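You operate a simulated robot arm through the tools that you are given. There is no shell and no other tool. Be economical: measure what you need, move in short steps, check, and stop when the job is done.

You are at the controls of a simulated robot arm. One attempt, no reset.

Task
Couple the air hose and set the pressure that the plate shows.
Fine: open the blue slide valve after coupling; lock the knob last.

The check looks at the end state, three seconds after you hand in, the way a careful person would. Anything else that was tipped, shoved, dropped, spilled or broken makes it a failure.

Robot
A 7-joint arm with a three-finger gripper, fixed in place. Base frame: the origin is at the foot of the arm, x ahead of it, y to its left, z up. Readings come in mm, degrees, newtons and seconds.
With the tool pointing down near the work surface it reaches from about 100 to 860 mm from the base axis. Its first joint turns from -166.0 to 166.0 degrees. Payload 2.94 kg.
The TCP is the grasp point between the finger pads, 30 mm short of the fingertips. In the tool frame z runs along the fingers and y along their closing line. Largest opening 132 mm; the body of the gripper starts 107 mm behind the TCP.
Orientation is that of the tool frame in the base frame, as [roll, pitch, yaw] about the fixed x, y, z axes, in that order (R = Rz(yaw) Ry(pitch) Rx(roll)). With the fingers straight down and closing along the base's y, the tool's x points along the base's -x, its y along +y and its z along -z.

Tools
- The arm moves only by the tool play_rows. Its argument "increments" is a list of rows, each an object (a shift or turn left out is 0, a gripper value left out holds the last) with "offset": the shift along the tool's x, y, z in units of 250 mm (1.0 is 250 mm), a list of three; "dr": the turn, a rotation vector about the tool's x, y, z in units of 90 degrees (1.0 is 90 degrees), a list of three; "hand": the finger opening in mm, from 0 to 132. In form: [{"offset": [dx, dy, dz], "dr": [wx, wy, wz], "hand": hand}, ...]. A call has 1 to 10 rows; each row is the pose to reach, as a shift and turn from the pose commanded when the call began, along the tool's axes at that moment. A call with a number of a shift or a turn outside -1 to 1 is refused whole. Each row takes 0.2 s and may step no farther than 50 mm and 8.6 degrees from the row before; otherwise, or with a gripper value out of range, the whole call is refused. A pose out of reach is approached as far as the arm can. The call stops where the force on the tool passes 40 N (or 10 N more than at its start, if that is more) or the arm is blocked; 0.2 s more then pass. The fingers move at their own pace and stop on an object; they squeeze with about 22 N. The grip force told is the motor's: it shows also when the fingers shut on nothing. Time passes only in rows, and 0.2 s behind the last, so rows that repeat a pose let the fingers close. The reply holds the time, the measured pose of the TCP, the force on the tool along the base axes, the opening and the grip force, in the units named above and with some noise, with the torque about the TCP (base axes, N m) and any sound that the robot's microphone picked up.
- Cameras (640 x 400 px; columns grow to the right, rows downward): "scene" is fixed at [221, 652, 1935.4]; the picture's right is [-0.80, -0.60, 0.00], its down [-0.44, 0.60, -0.67] and it looks along [0.40, -0.54, -0.74] (base axes); focal length 373 px, centre (320, 200). "wrist" rides on the gripper at [72, 3, -144] in the tool frame; the picture's right is [-0.04, 1.00, 0.00], its down [-0.88, -0.04, -0.48] and it looks along [-0.47, -0.02, 0.88] (tool axes); focal length 256 px, centre (320, 200).
- get_image(camera): a new picture of that camera. The clock stands still meanwhile.
- slide_trunk(by): slides the trunk up (or, below 0, down) by that many mm; the arm rides with it, the base frame stays. It gives what a move gives, with no picture.
- locate(camera, pixels): there is no depth. For up to 12 entries [column, row, z] of the newest picture of that camera ("zoom" is the newest enlarged one), the place [x, y] in the base frame at which the ray of that pixel passes the height z, good to about 3 mm. The clock stands still meanwhile.
- zoom(camera, box): a new picture of the part [left, top, right, bottom] of that camera's present view, enlarged. The clock stands still meanwhile.
- sign_off(): hands the job in; it is judged then, once.

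Work in short steps. Measure before you move; look again where a grasp or a placing could have gone wrong, and mend it. You have 80 turns and 54 pictures in all, those below and enlarged ones among them. Open the gripper and draw the arm clear of the work before you hand the job in, unless the task says otherwise; then end with one line.

The tools are called as name(argument=value, ...) on one line, values as JSON. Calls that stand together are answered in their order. play_rows: Moves the arm, as the interface text tells. Its arguments: {"type":"object","properties":{"increments":{"type":"array"}},"required":["increments"]} The other tools are called the same way: slide_trunk (by) slides the trunk up or down; get_image (camera) takes a picture; locate (camera, pixels) gives the place at which the rays of pixels pass given heights; zoom (camera, box) takes an enlarged picture of a part of a camera's view; sign_off () hands the job in.

At the start:

```text
time_s: 0.0
eef_pos: [587.8, 112.9, 1538.9]
orientation: [-180.0, 0.1, -180.0]
force: [0.4, -0.4, 0.0]
ft_torque: [-0.01, 0.02, -0.01]
finger_gap: 131.7
finger_force: 0.0
trunk travel left (down, up): [-475.0, 65.0]
```

scene: 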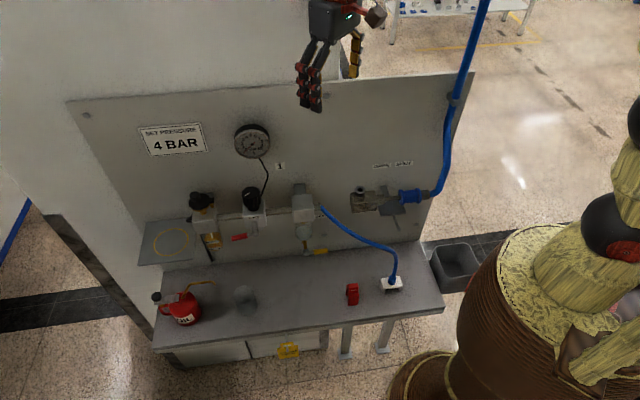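
wrist: 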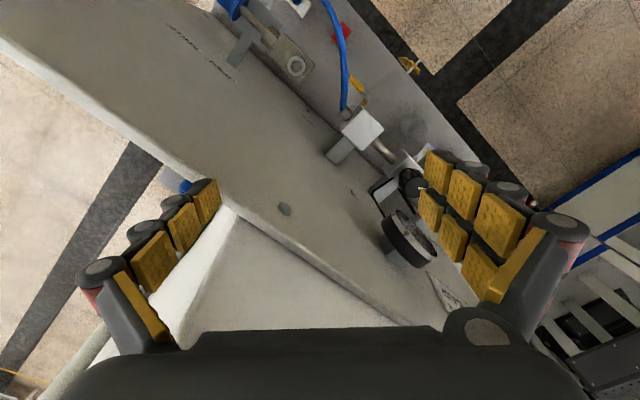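

The scene picture shows the panel with plate "4 BAR", a gauge at (252,141), and a hose coupling near (375,198). I enlarge the relevant parts before moving.

zoom(camera="scene", box=[130, 110, 290, 260])

zoom(camera="scene", box=[270, 140, 470, 300])

```text
2.67 times, centred on (210, 185) of scene
```

zoom: 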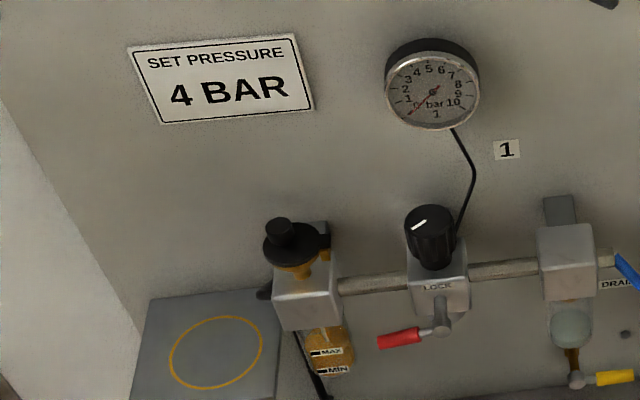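

```text
2.50 times, centred on (370, 220) of scene
```

zoom: 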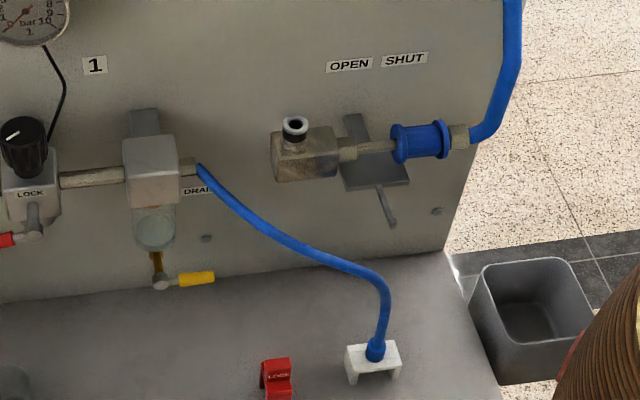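

The port on the brass block is near scene (360,190) and the plug sits in a white holder at (392,260). I need to understand the lock (red lever at the regulator versus the red thing on the bench), so I enlarge both.

zoom(camera="scene", box=[210, 175, 290, 250])

zoom(camera="scene", box=[330, 240, 430, 315])

zoom(camera="scene", box=[340, 155, 460, 245])

```text
5.33 times, centred on (250, 212) of scene
```

zoom: 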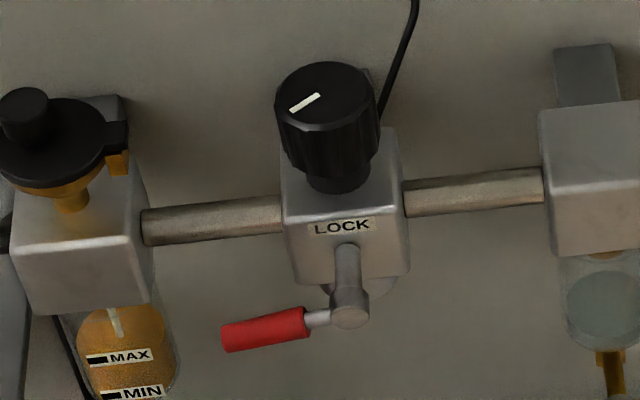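

```text
5.33 times, centred on (380, 278) of scene
```

zoom: 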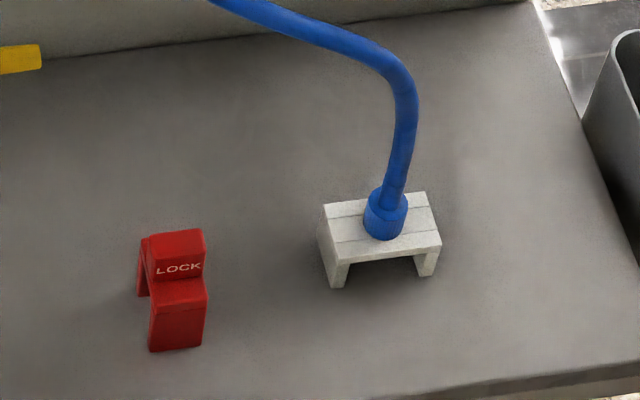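

```text
4.44 times, centred on (400, 200) of scene
```

zoom: 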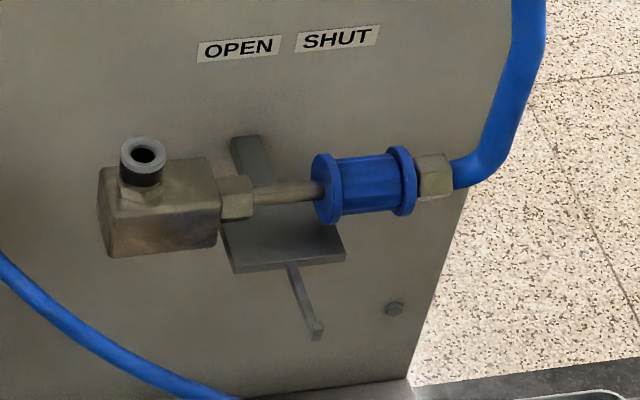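

The red lever with "LOCK" above it is on the regulator. There is also a loose red LOCK clip on the bench. I back away from the panel (outward normal about [-0.6,0.8]) and turn the tool so the wrist camera faces the panel squarely.

play_rows(increments=[{"offset": [0.041, 0.055, 0], "dr": [0, 0, 0.085]}, {"offset": [0.082, 0.11, 0], "dr": [0, 0, 0.17]}, {"offset": [0.123, 0.165, 0], "dr": [0, 0, 0.255]}, {"offset": [0.164, 0.22, 0], "dr": [0, 0, 0.34]}, {"offset": [0.205, 0.275, 0], "dr": [0, 0, 0.425]}, {"offset": [0.246, 0.33, 0], "dr": [0, 0, 0.51]}, {"offset": [0.288, 0.384, 0], "dr": [0, 0, 0.59]}, {"offset": [0.288, 0.384, 0], "dr": [0, 0, 0.59]}])

get_image(camera="wrist")

```text
time_s: 1.8
eef_pos: [516.4, 209.1, 1539.2]
orientation: [-180.0, 0.0, 126.9]
force: [-0.9, -1.1, -0.1]
ft_torque: [0.04, 0.06, -0.01]
finger_gap: 132.2
finger_force: 0.1
trunk travel left (down, up): [-475.0, 65.0]
```

```text
46 pictures are left
```

wrist: 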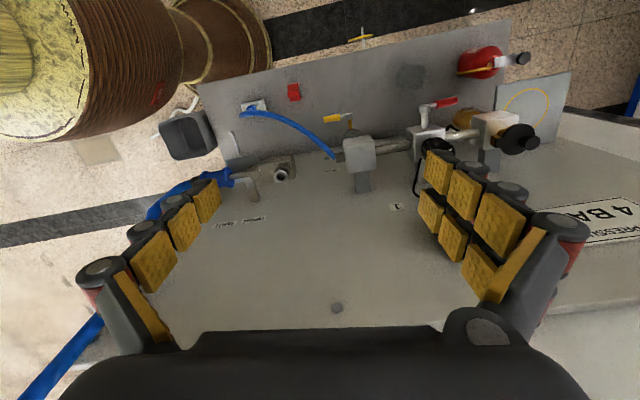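

The wrist view is tilted about 10° relative to the panel (bench edge from (200,82) to (510,20)). I cross-locate matching features in both cameras at two heights to triangulate.

locate(camera="wrist", pixels=[[281, 174, 1300], [281, 174, 1200], [293, 92, 1050], [293, 92, 950], [253, 105, 1050], [253, 105, 950], [200, 82, 1000], [509, 22, 1000], [497, 128, 1300], [497, 128, 1200]])

locate(camera="scene", pixels=[[361.5, 189, 1300], [361.5, 189, 1200], [353, 287, 1050], [353, 287, 950], [392, 282, 1050], [392, 282, 950], [443, 310, 1000], [154, 352, 1000], [252, 141, 1417], [68, 100, 1550], [475, 72, 1550]])

```text
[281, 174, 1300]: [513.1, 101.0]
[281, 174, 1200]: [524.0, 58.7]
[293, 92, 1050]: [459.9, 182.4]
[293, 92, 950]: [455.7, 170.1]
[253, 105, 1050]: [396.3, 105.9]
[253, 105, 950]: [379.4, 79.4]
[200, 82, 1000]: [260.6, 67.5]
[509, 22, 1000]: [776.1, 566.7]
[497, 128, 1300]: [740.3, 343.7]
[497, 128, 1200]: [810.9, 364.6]
```

```text
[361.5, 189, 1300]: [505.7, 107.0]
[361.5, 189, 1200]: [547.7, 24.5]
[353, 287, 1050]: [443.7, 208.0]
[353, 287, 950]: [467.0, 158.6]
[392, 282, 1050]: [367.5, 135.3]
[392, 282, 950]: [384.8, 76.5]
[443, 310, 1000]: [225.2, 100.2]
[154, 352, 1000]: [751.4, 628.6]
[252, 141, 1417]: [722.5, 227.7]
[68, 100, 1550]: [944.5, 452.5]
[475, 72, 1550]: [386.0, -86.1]
```

The panel direction turns out to be 45° (outward normal [-0.71,0.71]). Port top is at about (515,93,1282), the plug holder at about (382,83,962). I square the tool to the panel and move in front of the holder, still high up.

play_rows(increments=[{"offset": [0.057, -0.148, 0], "dr": [0, 0, -0.018]}, {"offset": [0.114, -0.296, 0], "dr": [0, 0, -0.036]}, {"offset": [0.171, -0.444, 0], "dr": [0, 0, -0.054]}, {"offset": [0.228, -0.592, 0], "dr": [0, 0, -0.072]}, {"offset": [0.286, -0.74, 0], "dr": [0, 0, -0.09]}, {"offset": [0.286, -0.74, 0], "dr": [0, 0, -0.09]}])

slide_trunk(by=-300)

get_image(camera="wrist")

get_image(camera="scene")

```text
time_s: 3.2
eef_pos: [325.6, 154.9, 1538.4]
orientation: [-179.9, 0.0, 135.0]
force: [-0.5, 0.0, -0.1]
ft_torque: [-0.01, 0.05, 0.0]
finger_gap: 132.1
finger_force: 0.0
trunk travel left (down, up): [-475.0, 65.0]
```

```text
time_s: 6.2
eef_pos: [326.6, 153.8, 1239.9]
orientation: [180.0, 0.0, 135.0]
force: [0.1, -0.6, -0.3]
ft_torque: [0.02, 0.01, -0.01]
finger_gap: 131.8
finger_force: 0.1
trunk travel left (down, up): [-175.0, 365.0]
```

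```text
45 pictures are left
```

wrist: 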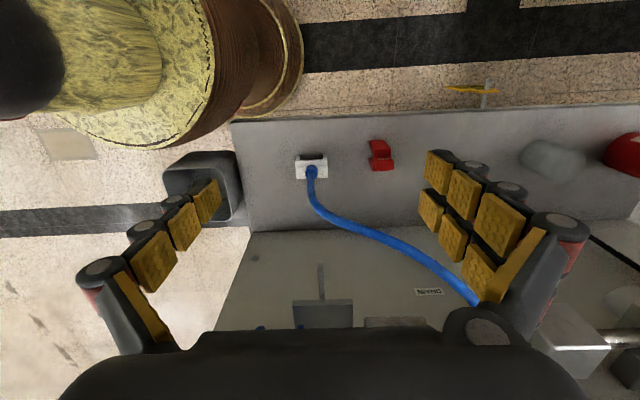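

```text
44 pictures are left
```

scene: 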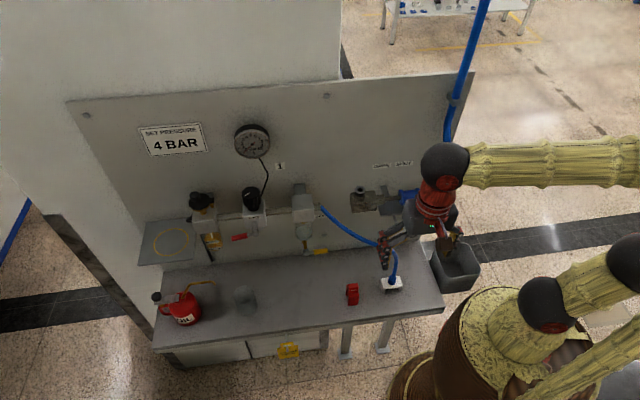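

The view is now square to the panel; the plug's collar is at wrist (311,170). I enlarge that area and re-measure.

zoom(camera="wrist", box=[260, 115, 420, 215])

locate(camera="wrist", pixels=[[296, 160, 950], [327, 160, 950], [296, 182, 960], [327, 182, 960], [311, 170, 990], [311, 178, 1030], [369, 140, 980], [389, 140, 980], [382, 171, 945], [240, 230, 945], [235, 123, 945], [300, 120, 945]])

zoom(camera="scene", box=[360, 230, 430, 300])

```text
4.00 times, centred on (340, 165) of wrist
```

zoom: 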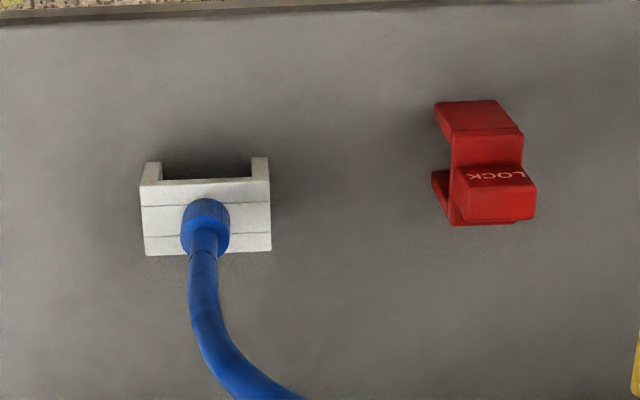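

```text
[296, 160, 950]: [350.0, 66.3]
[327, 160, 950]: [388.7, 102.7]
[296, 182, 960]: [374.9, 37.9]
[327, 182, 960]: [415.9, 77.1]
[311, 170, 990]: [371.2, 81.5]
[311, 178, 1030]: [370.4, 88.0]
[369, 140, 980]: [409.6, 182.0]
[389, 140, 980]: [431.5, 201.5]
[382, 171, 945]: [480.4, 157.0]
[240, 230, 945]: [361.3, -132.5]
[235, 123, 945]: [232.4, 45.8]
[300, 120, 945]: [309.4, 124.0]
```

```text
5.71 times, centred on (395, 265) of scene
```

zoom: 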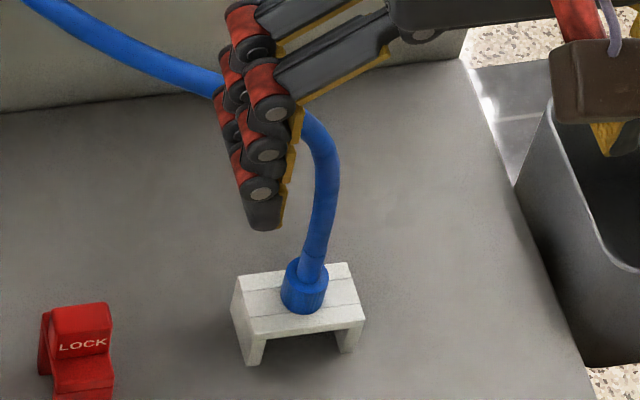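

I triangulate the collar top: wrist (311.5,173.5), scene (392.9,277.6).

locate(camera="wrist", pixels=[[311.5, 173.5, 1020], [311.5, 173.5, 990], [311.5, 173.5, 960], [311.5, 167, 980], [311.5, 167, 950]])

locate(camera="scene", pixels=[[392.9, 277.6, 1020], [392.9, 277.6, 990], [392.9, 277.6, 960], [391.9, 282.5, 980], [391.9, 282.5, 950], [443, 310, 945], [443, 310, 920]])

```text
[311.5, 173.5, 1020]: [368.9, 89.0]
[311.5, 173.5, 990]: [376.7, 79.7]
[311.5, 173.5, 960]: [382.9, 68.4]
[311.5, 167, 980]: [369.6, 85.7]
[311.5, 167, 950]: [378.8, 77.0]
```

```text
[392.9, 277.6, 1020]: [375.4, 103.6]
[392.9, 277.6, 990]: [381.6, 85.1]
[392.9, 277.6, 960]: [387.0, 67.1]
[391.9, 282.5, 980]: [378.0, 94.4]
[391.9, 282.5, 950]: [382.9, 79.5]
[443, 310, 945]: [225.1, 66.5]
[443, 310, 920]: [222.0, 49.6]
```

Depth from this pair is weakly conditioned, so I'll refine closer up. The plug should be gripped nearly horizontally (hose leaves upward), so I tilt the tool toward the panel by 70° on the spot.

play_rows(increments=[{"dr": [0, -0.088, 0]}, {"dr": [0, -0.176, 0]}, {"dr": [0, -0.264, 0]}, {"dr": [0, -0.352, 0]}, {"dr": [0, -0.44, 0]}, {"dr": [0, -0.528, 0]}, {"dr": [0, -0.616, 0]}, {"dr": [0, -0.704, 0]}, {"dr": [0, -0.78, 0]}, {"dr": [0, -0.78, 0]}])

get_image(camera="wrist")

```text
time_s: 8.4
eef_pos: [325.3, 156.2, 1239.4]
orientation: [180.0, 70.2, 135.0]
force: [-0.1, -0.2, -0.6]
ft_torque: [-0.03, -0.02, -0.01]
finger_gap: 132.1
finger_force: 0.0
trunk travel left (down, up): [-175.0, 365.0]
```

```text
41 pictures are left
```

wrist: 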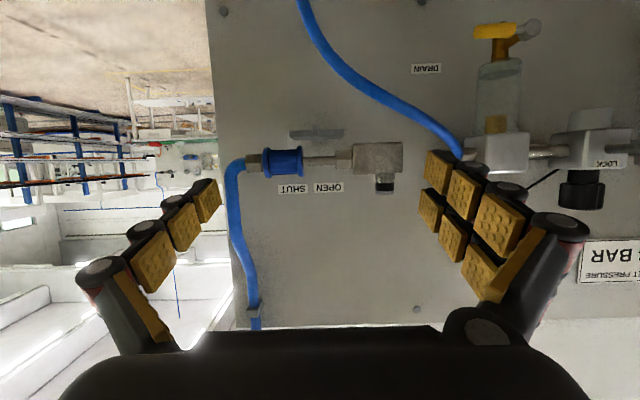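

The camera now looks at the panel from below the gripper (picture upside down); the port tube is near (384,185). I enlarge it and use locate for precise rays.

zoom(camera="wrist", box=[230, 120, 430, 220])

locate(camera="wrist", pixels=[[384, 190, 1262], [384, 190, 1282], [384, 175, 1262], [384, 175, 1282], [580, 200, 1270], [580, 200, 1290], [250, 310, 1380], [220, 11, 1100]])

```text
3.20 times, centred on (330, 170) of wrist
```

zoom: 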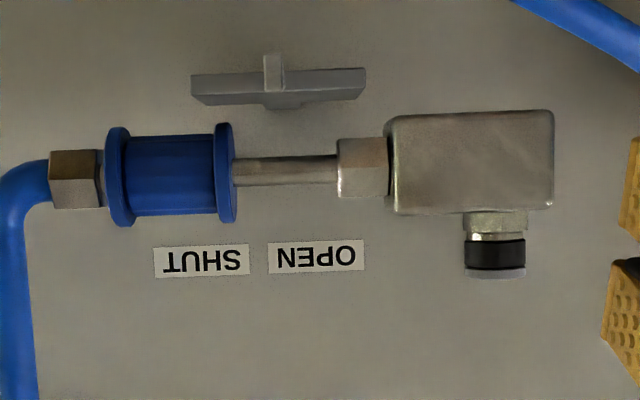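

```text
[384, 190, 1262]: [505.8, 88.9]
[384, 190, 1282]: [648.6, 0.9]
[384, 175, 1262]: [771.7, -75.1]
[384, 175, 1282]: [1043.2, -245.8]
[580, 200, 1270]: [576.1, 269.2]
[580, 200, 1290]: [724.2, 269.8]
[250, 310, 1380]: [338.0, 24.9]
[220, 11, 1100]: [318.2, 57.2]
```

Port top is about p≈424, n≈-302 (along/outward from panel), z≈1268; the blue sleeve sits about 134 mm to the SHUT side at z≈1228. Now I lower the trunk to bring the gripper toward the plug level.

slide_trunk(by=-170)

get_image(camera="wrist")

```text
time_s: 10.3
eef_pos: [326.2, 156.4, 1069.2]
orientation: [180.0, 70.1, 135.0]
force: [-0.3, -0.2, 0.4]
ft_torque: [0.0, -0.01, 0.0]
finger_gap: 131.8
finger_force: 0.1
trunk travel left (down, up): [-5.0, 535.0]
```

```text
39 pictures are left
```

wrist: 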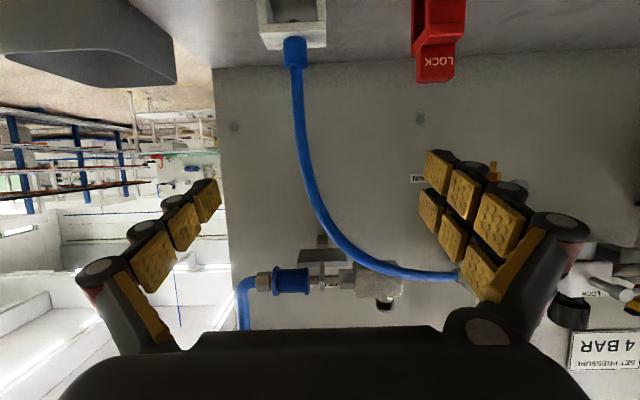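

The collar spans wrist rows ~38–67 at column 295. I check with locate at plausible heights.

locate(camera="wrist", pixels=[[295, 67, 955], [295, 67, 962], [295, 67, 970], [295, 40, 932], [295, 40, 940], [262, 38, 930], [326, 38, 930], [266, 5, 905], [440, 81, 955], [418, 50, 930]])

zoom(camera="wrist", box=[240, 0, 480, 120])

```text
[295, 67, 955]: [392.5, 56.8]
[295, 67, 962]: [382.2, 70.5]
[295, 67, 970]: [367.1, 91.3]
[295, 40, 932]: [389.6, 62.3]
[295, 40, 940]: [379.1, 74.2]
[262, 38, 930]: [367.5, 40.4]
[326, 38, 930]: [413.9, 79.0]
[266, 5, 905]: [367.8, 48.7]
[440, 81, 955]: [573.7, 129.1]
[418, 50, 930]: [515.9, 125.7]
```

```text
2.67 times, centred on (360, 60) of wrist
```

zoom: 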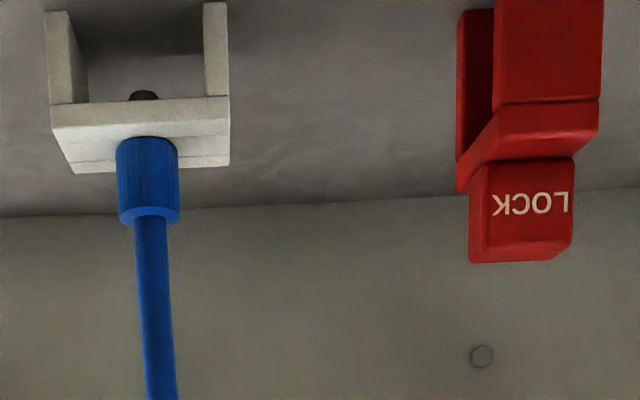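

The holder top is at z≈932, collar 933–961, axis at about (382,70). I lower in front of it, tilt to 78° and narrow the fingers to 70 mm.

play_rows(increments=[{"offset": [0.13, -0.038, 0.047], "dr": [0, -0.045, 0], "hand": 70}, {"offset": [0.2594, -0.076, 0.0938], "dr": [0, -0.089, 0], "hand": 70}, {"offset": [0.2594, -0.076, 0.0938], "dr": [0, -0.089, 0], "hand": 70}, {"offset": [0.2594, -0.076, 0.0938], "dr": [0, -0.089, 0], "hand": 70}])

get_image(camera="wrist")

```text
time_s: 11.3
eef_pos: [311.3, 142.6, 999.4]
orientation: [180.0, 78.2, 135.0]
force: [-0.2, -0.4, 0.1]
ft_torque: [0.01, -0.02, 0.04]
finger_gap: 69.9
finger_force: 0.1
trunk travel left (down, up): [-5.0, 535.0]
```

```text
37 pictures are left
```

wrist: 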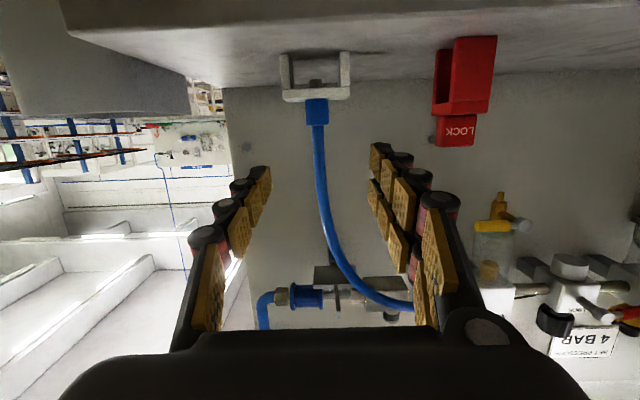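

The plug (col 317) is centred between the fingers. I go down to z≈951 first, then forward to put the collar at the grasp point, still open.

play_rows(increments=[{"offset": [0.08, -0.003, 0.1]}, {"offset": [0.157, -0.006, 0.196]}, {"offset": [0.14, -0.006, 0.277]}, {"offset": [0.123, -0.006, 0.358]}, {"offset": [0.1064, -0.006, 0.438]}, {"offset": [0.1064, -0.006, 0.438]}])

get_image(camera="wrist")

zoom(camera="scene", box=[350, 220, 450, 310])

```text
time_s: 12.7
eef_pos: [383.2, 66.2, 951.4]
orientation: [-179.9, 78.2, 135.1]
force: [-0.2, 0.9, -0.3]
ft_torque: [0.02, 0.02, -0.03]
finger_gap: 69.8
finger_force: 0.0
trunk travel left (down, up): [-5.0, 535.0]
```

```text
36 pictures are left
```

wrist: 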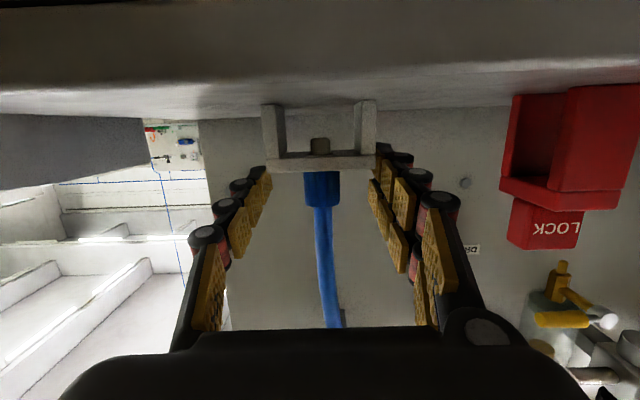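

```text
4.44 times, centred on (400, 265) of scene
```

zoom: 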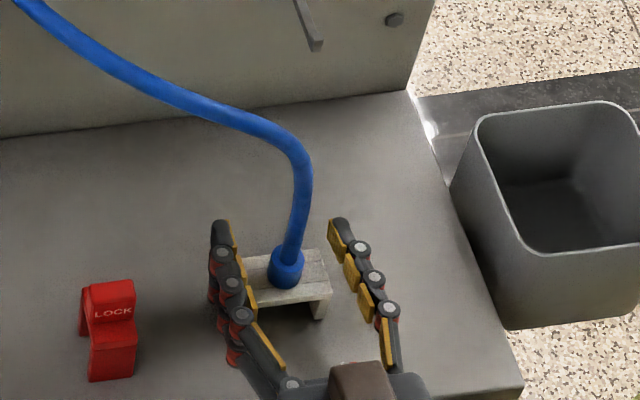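

The collar (rows 172–205, col 322) is at the grasp point at the right depth. I close the fingers.

play_rows(increments=[{"hand": 10}, {"hand": 10}, {"hand": 10}, {"hand": 10}, {"hand": 10}, {"hand": 10}])

get_image(camera="wrist")

```text
time_s: 13.6
eef_pos: [389.7, 74.3, 952.2]
orientation: [177.6, 77.9, 133.4]
force: [39.6, 23.7, -10.8]
ft_torque: [0.92, -0.12, 0.46]
finger_gap: 39.3
finger_force: 22.1
trunk travel left (down, up): [-5.0, 535.0]
stopped in row 4: the force on the tool passed its limit at 43 N (the readings are from after the stop); the commanded pose is now the measured one
```

```text
34 pictures are left
```

wrist: 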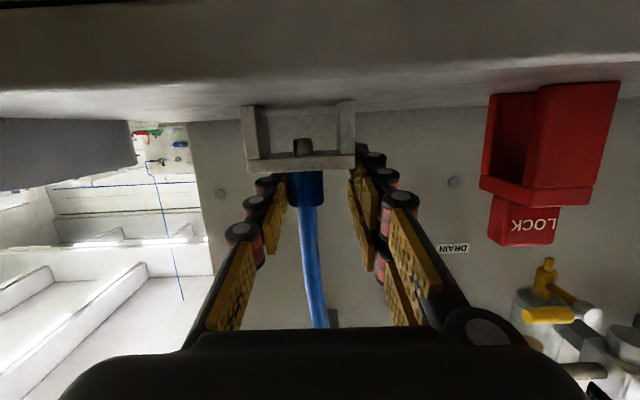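

The right fingertip snagged the holder's edge (arm pushed +p with 43 N, gap 39). I open, back out, and check that the holder has not moved.

play_rows(increments=[{"hand": 75}, {"hand": 75}, {"hand": 75}, {"offset": [0, 0, -0.1], "hand": 75}, {"offset": [0, 0, -0.2], "hand": 75}, {"offset": [0, 0, -0.3], "hand": 75}])

get_image(camera="wrist")

zoom(camera="scene", box=[360, 230, 430, 300])

```text
time_s: 15.0
eef_pos: [333.0, 120.7, 967.6]
orientation: [178.5, 78.1, 133.7]
force: [0.2, -0.2, -0.2]
ft_torque: [0.0, 0.0, 0.02]
finger_gap: 75.1
finger_force: 0.1
trunk travel left (down, up): [-5.0, 535.0]
```

```text
33 pictures are left
```

wrist: 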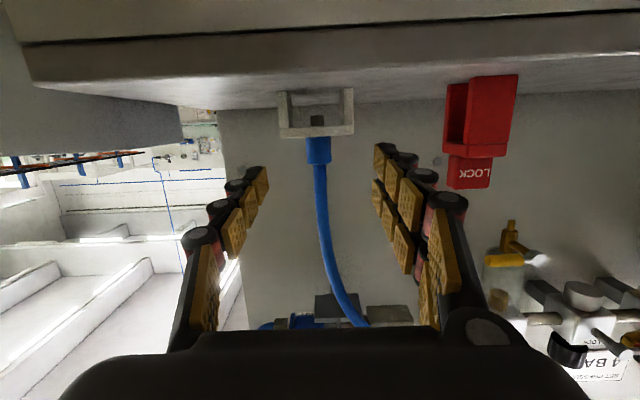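

```text
5.71 times, centred on (395, 265) of scene
```

zoom: 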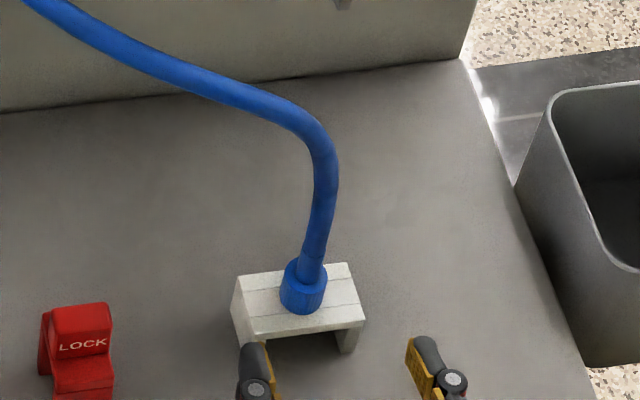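

The holder is unmoved. I level the tool to about 85° and re-approach slightly higher (TCP z≈957.5) so the fingertips clear the holder plate, and check before closing.

play_rows(increments=[{"dr": [0, -0.078, 0], "hand": 58}, {"offset": [-0.005, 0, 0.08], "dr": [0, -0.078, -0.003], "hand": 58}, {"offset": [-0.01, 0, 0.15], "dr": [0, -0.078, -0.003], "hand": 58}, {"offset": [-0.015, 0, 0.22], "dr": [0, -0.078, -0.003], "hand": 58}, {"offset": [-0.019, 0, 0.286], "dr": [0, -0.078, -0.003], "hand": 58}, {"offset": [-0.019, 0, 0.286], "dr": [0, -0.078, -0.003], "hand": 58}])

get_image(camera="wrist")

```text
time_s: 16.4
eef_pos: [382.1, 71.9, 958.5]
orientation: [179.4, 85.3, 134.6]
force: [-0.1, -0.8, 0.0]
ft_torque: [0.01, 0.02, -0.02]
finger_gap: 57.8
finger_force: 0.1
trunk travel left (down, up): [-5.0, 535.0]
```

```text
31 pictures are left
```

wrist: 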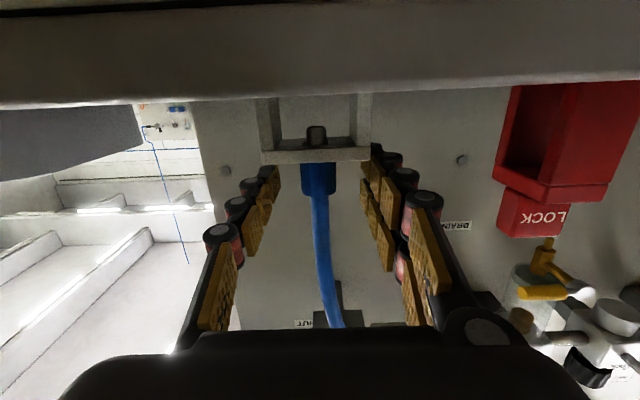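

Right fingertip is close to the holder's edge, so I test by closing only to 40 mm and watching force.

play_rows(increments=[{"hand": 45}, {"hand": 40}, {"hand": 40}])

```text
time_s: 17.2
eef_pos: [383.7, 72.3, 958.2]
orientation: [178.8, 85.2, 134.4]
force: [14.6, 12.2, 0.9]
ft_torque: [0.35, -0.25, 0.42]
finger_gap: 52.0
finger_force: 8.8
trunk travel left (down, up): [-5.0, 535.0]
```

The torque shows contact about 21 mm below and 25 mm ahead of the TCP, so the fingertips are really wider than the plate clearance allows. I'll open, back out and instead grip from above (tool nearly vertical, leaning ~13°), so only fingertips straddle the collar.

play_rows(increments=[{"hand": 75}, {"hand": 75}, {"offset": [0, 0, -0.15]}, {"offset": [0, 0, -0.3]}, {"offset": [-0.1, 0, -0.44]}, {"offset": [-0.28, 0, -0.44]}, {"offset": [-0.46, 0, -0.44]}, {"offset": [-0.6, 0, -0.44]}])

play_rows(increments=[{"dr": [0, 0.09, 0]}, {"dr": [0, 0.18, 0]}, {"dr": [0, 0.27, 0]}, {"dr": [0, 0.36, 0]}, {"dr": [0, 0.45, 0]}, {"dr": [0, 0.54, 0]}, {"dr": [0, 0.63, 0]}, {"dr": [0, 0.72, 0]}, {"dr": [0, 0.8, 0]}, {"dr": [0, 0.8, 0]}])

get_image(camera="wrist")

```text
time_s: 19.0
eef_pos: [313.6, 138.1, 1120.5]
orientation: [179.4, 85.3, 134.8]
force: [-0.2, 0.1, 0.3]
ft_torque: [0.0, 0.0, -0.03]
finger_gap: 75.3
finger_force: 0.0
trunk travel left (down, up): [-5.0, 535.0]
```

```text
time_s: 21.2
eef_pos: [312.9, 138.8, 1116.4]
orientation: [179.9, 13.1, 135.4]
force: [-1.5, -0.3, -0.4]
ft_torque: [-0.01, 0.02, -0.01]
finger_gap: 75.2
finger_force: 0.0
trunk travel left (down, up): [-5.0, 535.0]
```

```text
30 pictures are left
```

wrist: 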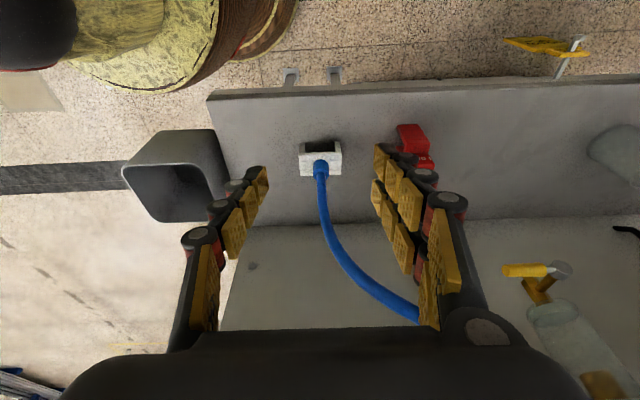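

Plug is at (320,165), well centred in columns. I move over it along the tool axis and stop ~60 mm short to check.

play_rows(increments=[{"offset": [-0.12, 0.004, 0.08]}, {"offset": [-0.2336, 0.004, 0.161]}, {"offset": [-0.233, 0.004, 0.26]}, {"offset": [-0.232, 0.004, 0.36]}, {"offset": [-0.232, 0.004, 0.44]}, {"offset": [-0.232, 0.004, 0.44]}])

get_image(camera="wrist")

```text
time_s: 22.6
eef_pos: [372.2, 82.8, 1023.8]
orientation: [179.9, 13.2, 135.4]
force: [0.8, 0.1, 0.6]
ft_torque: [0.01, 0.0, -0.02]
finger_gap: 75.2
finger_force: 0.1
trunk travel left (down, up): [-5.0, 535.0]
```

```text
29 pictures are left
```

wrist: 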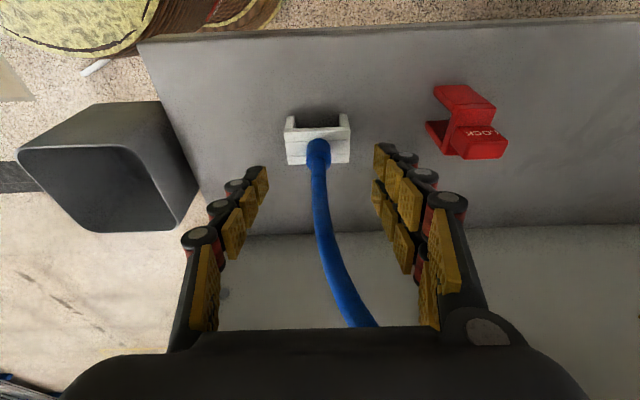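

Aligned; I descend the last 52 mm along the tool axis and look before closing.

play_rows(increments=[{"offset": [0, -0.003, 0.07]}, {"offset": [0, -0.003, 0.14]}, {"offset": [0, -0.003, 0.208]}, {"offset": [0, -0.003, 0.208]}])

get_image(camera="wrist")

```text
time_s: 23.6
eef_pos: [380.8, 73.8, 970.8]
orientation: [179.9, 13.1, 135.4]
force: [0.4, -0.4, 0.7]
ft_torque: [0.0, -0.02, 0.01]
finger_gap: 75.2
finger_force: 0.1
trunk travel left (down, up): [-5.0, 535.0]
```

```text
28 pictures are left
```

wrist: 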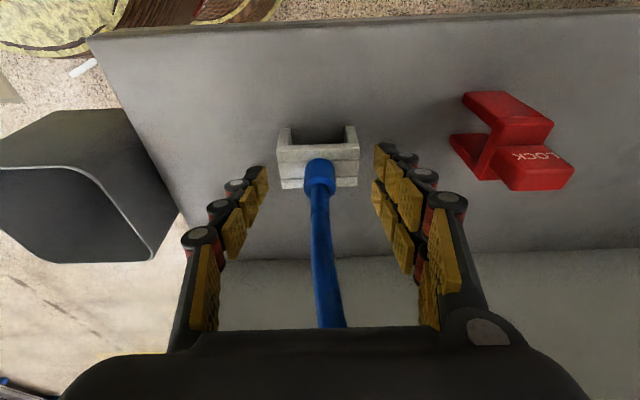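

I raise 2 mm and close stepwise to 40 mm to test for contact with the holder.

play_rows(increments=[{"offset": [0, 0, -0.01], "hand": 55}, {"offset": [0, 0, -0.01], "hand": 40}, {"offset": [0, 0, -0.01], "hand": 40}])

```text
time_s: 24.4
eef_pos: [380.8, 72.9, 975.1]
orientation: [179.9, 13.3, 135.3]
force: [-0.3, -0.2, 0.8]
ft_torque: [0.02, 0.02, -0.02]
finger_gap: 40.2
finger_force: 0.0
trunk travel left (down, up): [-5.0, 535.0]
```

No contact at 40 mm this time; I close fully on the collar.

play_rows(increments=[{"hand": 25}, {"hand": 10}, {"hand": 10}, {"hand": 10}])

get_image(camera="wrist")

```text
time_s: 25.4
eef_pos: [379.5, 74.0, 975.1]
orientation: [179.9, 13.3, 135.5]
force: [-0.7, -0.1, -0.1]
ft_torque: [-0.01, 0.0, 0.0]
finger_gap: 20.0
finger_force: 21.7
trunk travel left (down, up): [-5.0, 535.0]
```

```text
27 pictures are left
```

wrist: 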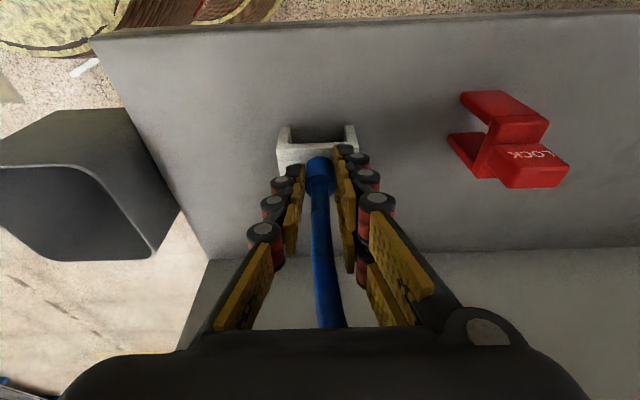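

The collar is gripped (gap 20, 21.7 N). I lift straight up 100 mm.

play_rows(increments=[{"offset": [-0.018, 0, -0.078]}, {"offset": [-0.037, 0, -0.156]}, {"offset": [-0.055, 0, -0.234]}, {"offset": [-0.074, 0, -0.312]}, {"offset": [-0.092, 0, -0.39]}, {"offset": [-0.092, 0, -0.39]}])

get_image(camera="wrist")

```text
time_s: 26.4
eef_pos: [378.5, 76.1, 1043.1]
orientation: [-179.6, 12.8, 135.6]
force: [-8.4, 14.5, 2.9]
ft_torque: [-2.13, -1.22, 0.27]
finger_gap: 19.8
finger_force: 22.2
trunk travel left (down, up): [-5.0, 535.0]
stopped in row 4: the force on the tool passed its limit at 49 N (the readings are from after the stop); the commanded pose is now the measured one
```

```text
26 pictures are left
```

wrist: 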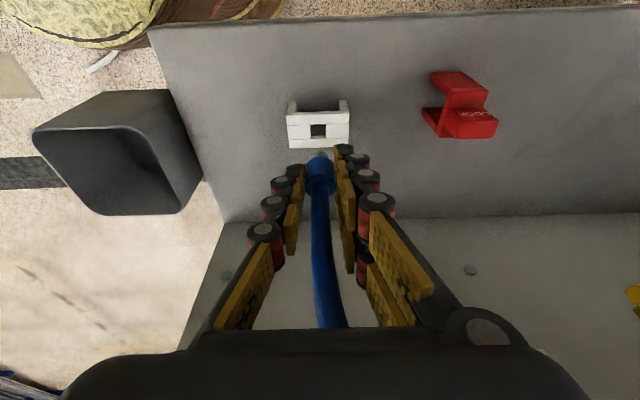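

The plug is out of the holder, but something pushes about 150 mm above the TCP (probably the hose against the gripper). I look from the scene camera.

zoom(camera="scene", box=[280, 130, 480, 310])

```text
2.22 times, centred on (380, 220) of scene
```

zoom: 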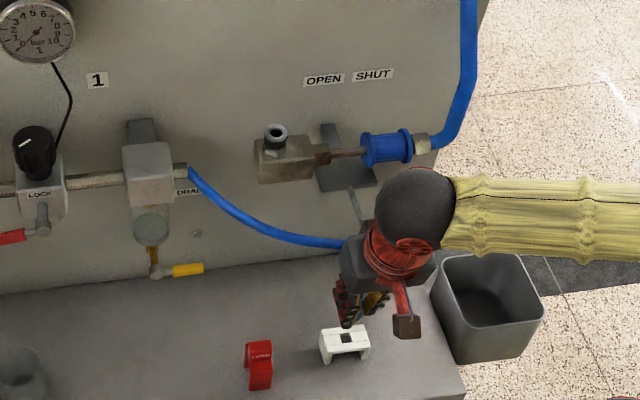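

The gripper body seems to be against the hook that sticks out below the valve. I first move outward from the panel 60 mm.

play_rows(increments=[{"offset": [0.078, 0, -0.018]}, {"offset": [0.156, 0, -0.036]}, {"offset": [0.234, 0, -0.054]}, {"offset": [0.234, 0, -0.054]}])

get_image(camera="wrist")

```text
time_s: 27.4
eef_pos: [336.8, 116.9, 1043.5]
orientation: [-179.6, 12.7, 135.5]
force: [0.5, -0.3, 0.2]
ft_torque: [-0.02, 0.01, -0.02]
finger_gap: 20.0
finger_force: 22.4
trunk travel left (down, up): [-5.0, 535.0]
```

```text
24 pictures are left
```

wrist: 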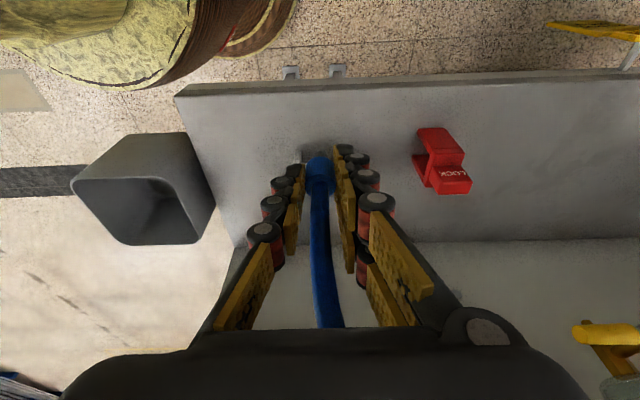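

Free again with the plug still held. I move 30 mm further out, then raise the trunk 310 mm to get above the port.

play_rows(increments=[{"offset": [0.117, 0, -0.027]}, {"offset": [0.117, 0, -0.027]}])

slide_trunk(by=310)

get_image(camera="wrist")

```text
time_s: 28.0
eef_pos: [313.6, 137.9, 1044.5]
orientation: [-179.6, 12.8, 135.5]
force: [-0.9, 0.8, 0.5]
ft_torque: [0.02, -0.03, -0.02]
finger_gap: 20.3
finger_force: 21.5
trunk travel left (down, up): [-5.0, 535.0]
```

```text
time_s: 31.0
eef_pos: [314.9, 138.0, 1354.9]
orientation: [-179.6, 12.7, 135.6]
force: [-0.3, -0.3, 0.1]
ft_torque: [0.01, -0.02, 0.0]
finger_gap: 20.1
finger_force: 22.2
trunk travel left (down, up): [-315.0, 225.0]
```

```text
23 pictures are left
```

wrist: 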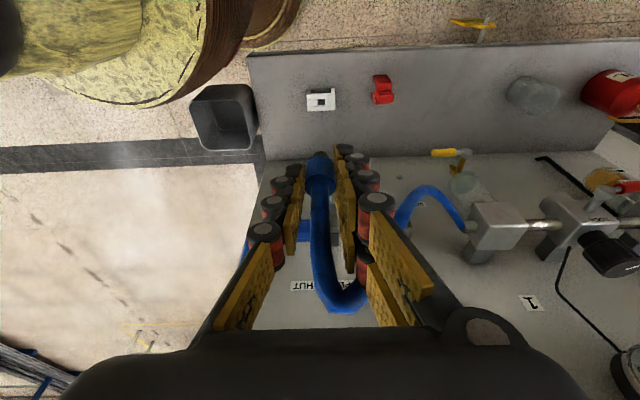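

Plug held with its tip at (320,152). I move across to the port's column (p≈424) while keeping 100 mm outward of it, then look.

play_rows(increments=[{"offset": [-0.07, 0.104, 0.0165]}, {"offset": [-0.146, 0.208, 0.033]}, {"offset": [-0.22, 0.312, 0.05]}, {"offset": [-0.293, 0.416, 0.066]}, {"offset": [-0.293, 0.416, 0.066]}])

get_image(camera="wrist")

```text
time_s: 32.2
eef_pos: [441.3, 159.1, 1354.1]
orientation: [-179.6, 12.8, 135.4]
force: [0.9, -0.8, -0.3]
ft_torque: [-0.02, 0.02, 0.02]
finger_gap: 20.3
finger_force: 22.2
trunk travel left (down, up): [-315.0, 225.0]
```

```text
22 pictures are left
```

wrist: 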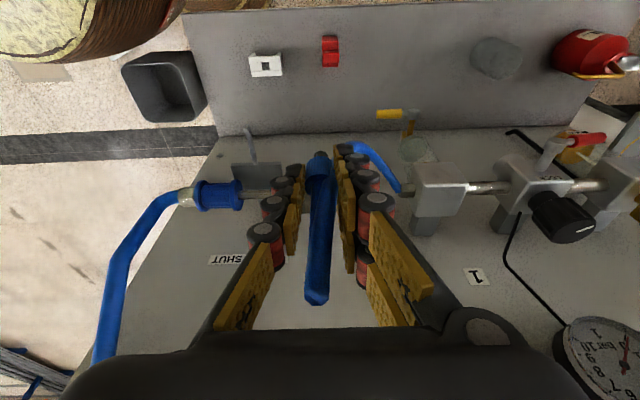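

The port is hidden behind the fingers in this view; I enlarge both cameras around the plug and port.

zoom(camera="scene", box=[310, 120, 430, 220])

zoom(camera="wrist", box=[240, 130, 400, 230])

```text
4.00 times, centred on (370, 170) of scene
```

zoom: 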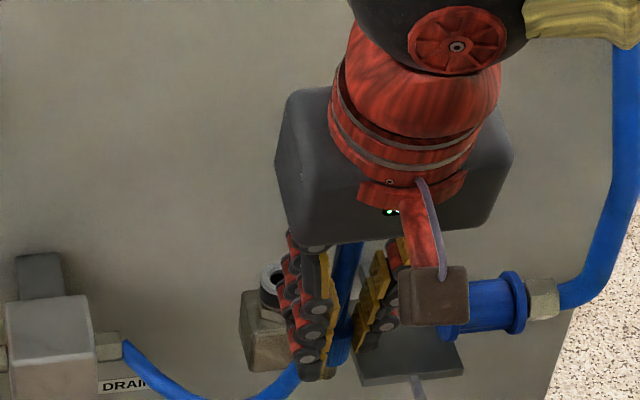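

```text
4.00 times, centred on (320, 180) of wrist
```

zoom: 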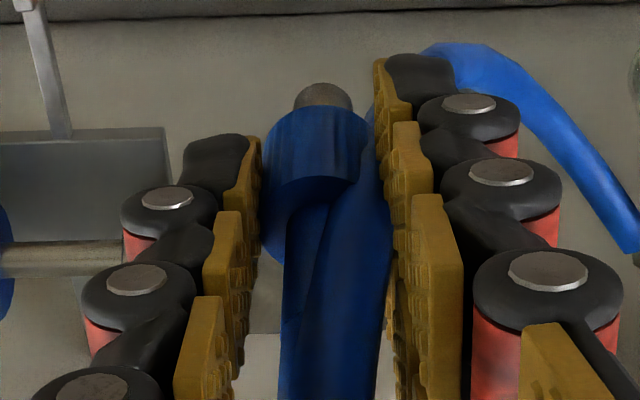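

The plug tip (grey stub) projects below the collar. I advance to ~14 mm short of the port axis in n, at the same height, and look again.

play_rows(increments=[{"offset": [-0.11, -0.002, 0.025]}, {"offset": [-0.22, -0.002, 0.05]}, {"offset": [-0.332, -0.002, 0.075]}, {"offset": [-0.332, -0.002, 0.075]}])

zoom(camera="wrist", box=[200, 80, 440, 230])

zoom(camera="scene", box=[310, 120, 430, 220])

```text
time_s: 33.2
eef_pos: [502.8, 99.4, 1355.4]
orientation: [-179.6, 12.8, 135.5]
force: [0.3, 0.1, 0.0]
ft_torque: [0.0, 0.01, 0.0]
finger_gap: 20.3
finger_force: 22.0
trunk travel left (down, up): [-315.0, 225.0]
```

```text
2.67 times, centred on (320, 155) of wrist
```

zoom: 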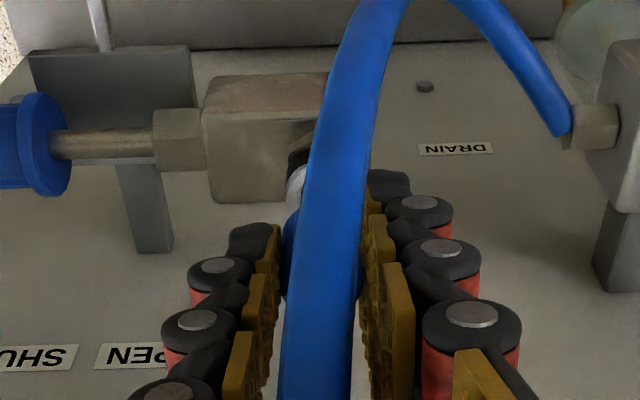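

```text
4.00 times, centred on (370, 170) of scene
```

zoom: 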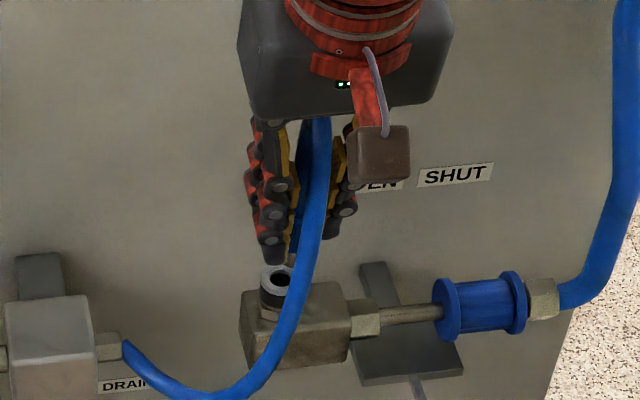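

The hose loop is in front, port ring is visible in the scene view at about (359,190). I zoom closer to see plug tip versus port.

zoom(camera="scene", box=[340, 160, 390, 200])

```text
10.00 times, centred on (365, 180) of scene
```

zoom: 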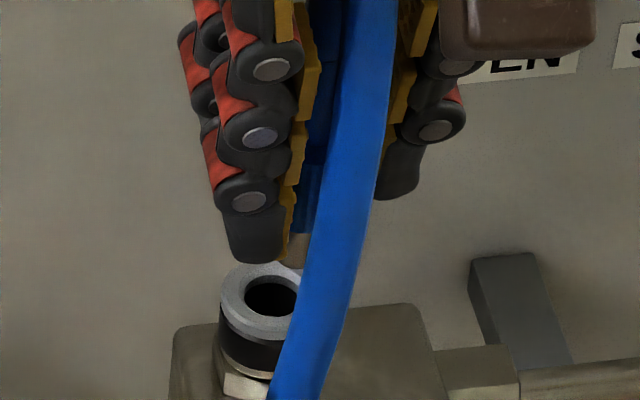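

I locate the port hole centre and the stub end in this zoom for a relative measure.

locate(camera="zoom", pixels=[[270, 297, 1269], [263, 297, 1269], [306, 260, 1300], [306, 260, 1305], [306, 260, 1295], [331, 260, 1300]])

zoom(camera="wrist", box=[280, 120, 360, 200])

```text
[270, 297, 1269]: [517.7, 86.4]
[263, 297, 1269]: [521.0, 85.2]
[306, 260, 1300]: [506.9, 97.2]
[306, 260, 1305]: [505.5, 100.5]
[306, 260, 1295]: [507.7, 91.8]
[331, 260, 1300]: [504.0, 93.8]
```

```text
5.00 times, centred on (320, 160) of wrist
```

zoom: 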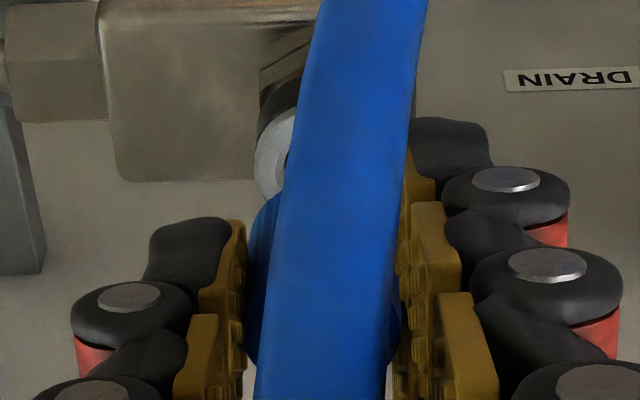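

Scene and wrist agree: port axis ≈ (p 425, n −305.5), plug stub at (≈426, −290). I shift 15 mm inward, then look before descending.

play_rows(increments=[{"offset": [-0.03, -0.003, 0.007]}, {"offset": [-0.059, -0.003, 0.0135]}, {"offset": [-0.059, -0.003, 0.0135]}])

zoom(camera="scene", box=[340, 160, 390, 200])

```text
time_s: 34.0
eef_pos: [512.5, 87.3, 1355.3]
orientation: [-179.7, 12.8, 135.4]
force: [-0.3, -0.1, -0.6]
ft_torque: [-0.05, 0.01, -0.02]
finger_gap: 19.9
finger_force: 21.3
trunk travel left (down, up): [-315.0, 225.0]
```

```text
10.00 times, centred on (365, 180) of scene
```

zoom: 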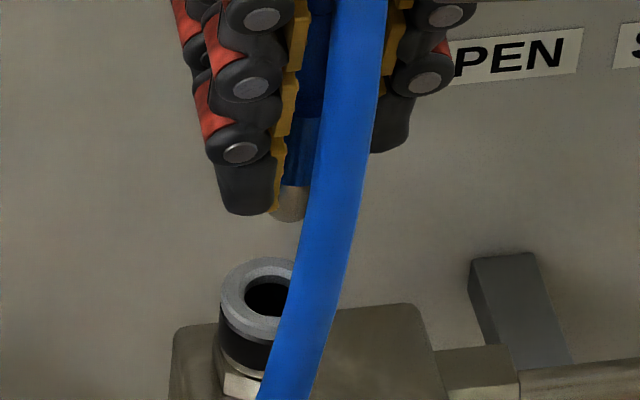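

I locate the stub end (289,213) and the hole (268,297) to fine-tune.

locate(camera="zoom", pixels=[[289, 213, 1300], [289, 213, 1297], [268, 297, 1269], [260, 297, 1269], [220, 297, 1269], [277, 297, 1269]])

zoom(camera="wrist", box=[280, 120, 360, 200])

```text
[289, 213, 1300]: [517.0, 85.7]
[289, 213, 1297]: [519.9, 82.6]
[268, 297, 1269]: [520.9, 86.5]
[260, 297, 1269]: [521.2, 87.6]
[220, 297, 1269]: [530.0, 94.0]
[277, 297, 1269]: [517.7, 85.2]
```

```text
5.00 times, centred on (320, 160) of wrist
```

zoom: 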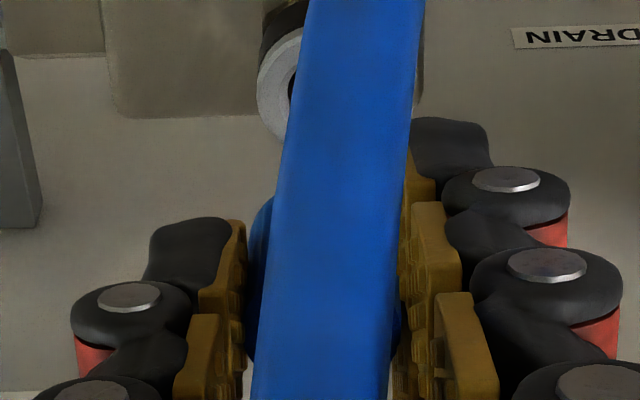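

The port is ~1.7 mm further in +p than the plug; n matches. I correct and descend 26 mm to just above the ring.

play_rows(increments=[{"offset": [-0.002, 0.0068, 0.0]}, {"offset": [0.01, 0.0068, 0.05]}, {"offset": [0.021, 0.0068, 0.1014]}, {"offset": [0.021, 0.0068, 0.1014]}])

zoom(camera="scene", box=[340, 160, 390, 200])

```text
time_s: 35.0
eef_pos: [514.7, 88.0, 1328.7]
orientation: [-179.6, 12.8, 135.5]
force: [0.2, 0.3, -0.5]
ft_torque: [-0.01, -0.02, 0.01]
finger_gap: 20.3
finger_force: 21.8
trunk travel left (down, up): [-315.0, 225.0]
```

```text
10.00 times, centred on (365, 180) of scene
```

zoom: 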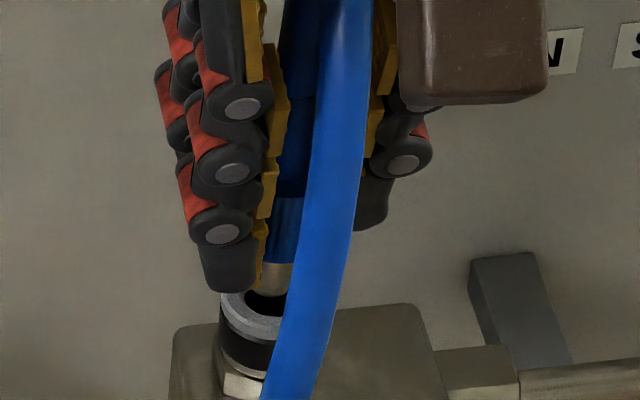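

The stub is just over the ring, looks ~1.5–2 mm right of the hole's centre. I nudge +1.5 mm in p and descend slowly 10 mm, watching force.

play_rows(increments=[{"offset": [0, 0.006, 0]}, {"offset": [0.0044, 0.006, 0.0195]}, {"offset": [0.0089, 0.006, 0.039]}, {"offset": [0.0089, 0.006, 0.039]}])

zoom(camera="scene", box=[340, 160, 390, 200])

```text
time_s: 36.0
eef_pos: [515.0, 88.1, 1319.9]
orientation: [-179.7, 13.0, 135.6]
force: [-1.4, -7.5, 13.9]
ft_torque: [-0.41, -0.07, -0.05]
finger_gap: 20.3
finger_force: 21.8
trunk travel left (down, up): [-315.0, 225.0]
```

```text
10.00 times, centred on (365, 180) of scene
```

zoom: 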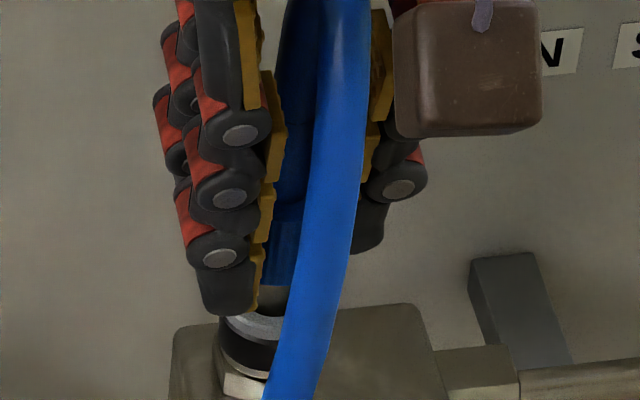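

The plug has entered the hole with side loads toward −p and −n; I relieve by shifting about 1 mm each way and keep pushing down.

play_rows(increments=[{"offset": [-0.004, -0.005, 0.0]}, {"offset": [0.0, -0.005, 0.0195]}, {"offset": [0.005, -0.005, 0.039]}, {"offset": [0.005, -0.005, 0.039]}])

```text
time_s: 37.0
eef_pos: [515.8, 88.7, 1309.4]
orientation: [-179.6, 12.9, 135.5]
force: [2.4, -1.8, 6.5]
ft_torque: [-0.09, -0.13, -0.01]
finger_gap: 20.2
finger_force: 22.0
trunk travel left (down, up): [-315.0, 225.0]
```

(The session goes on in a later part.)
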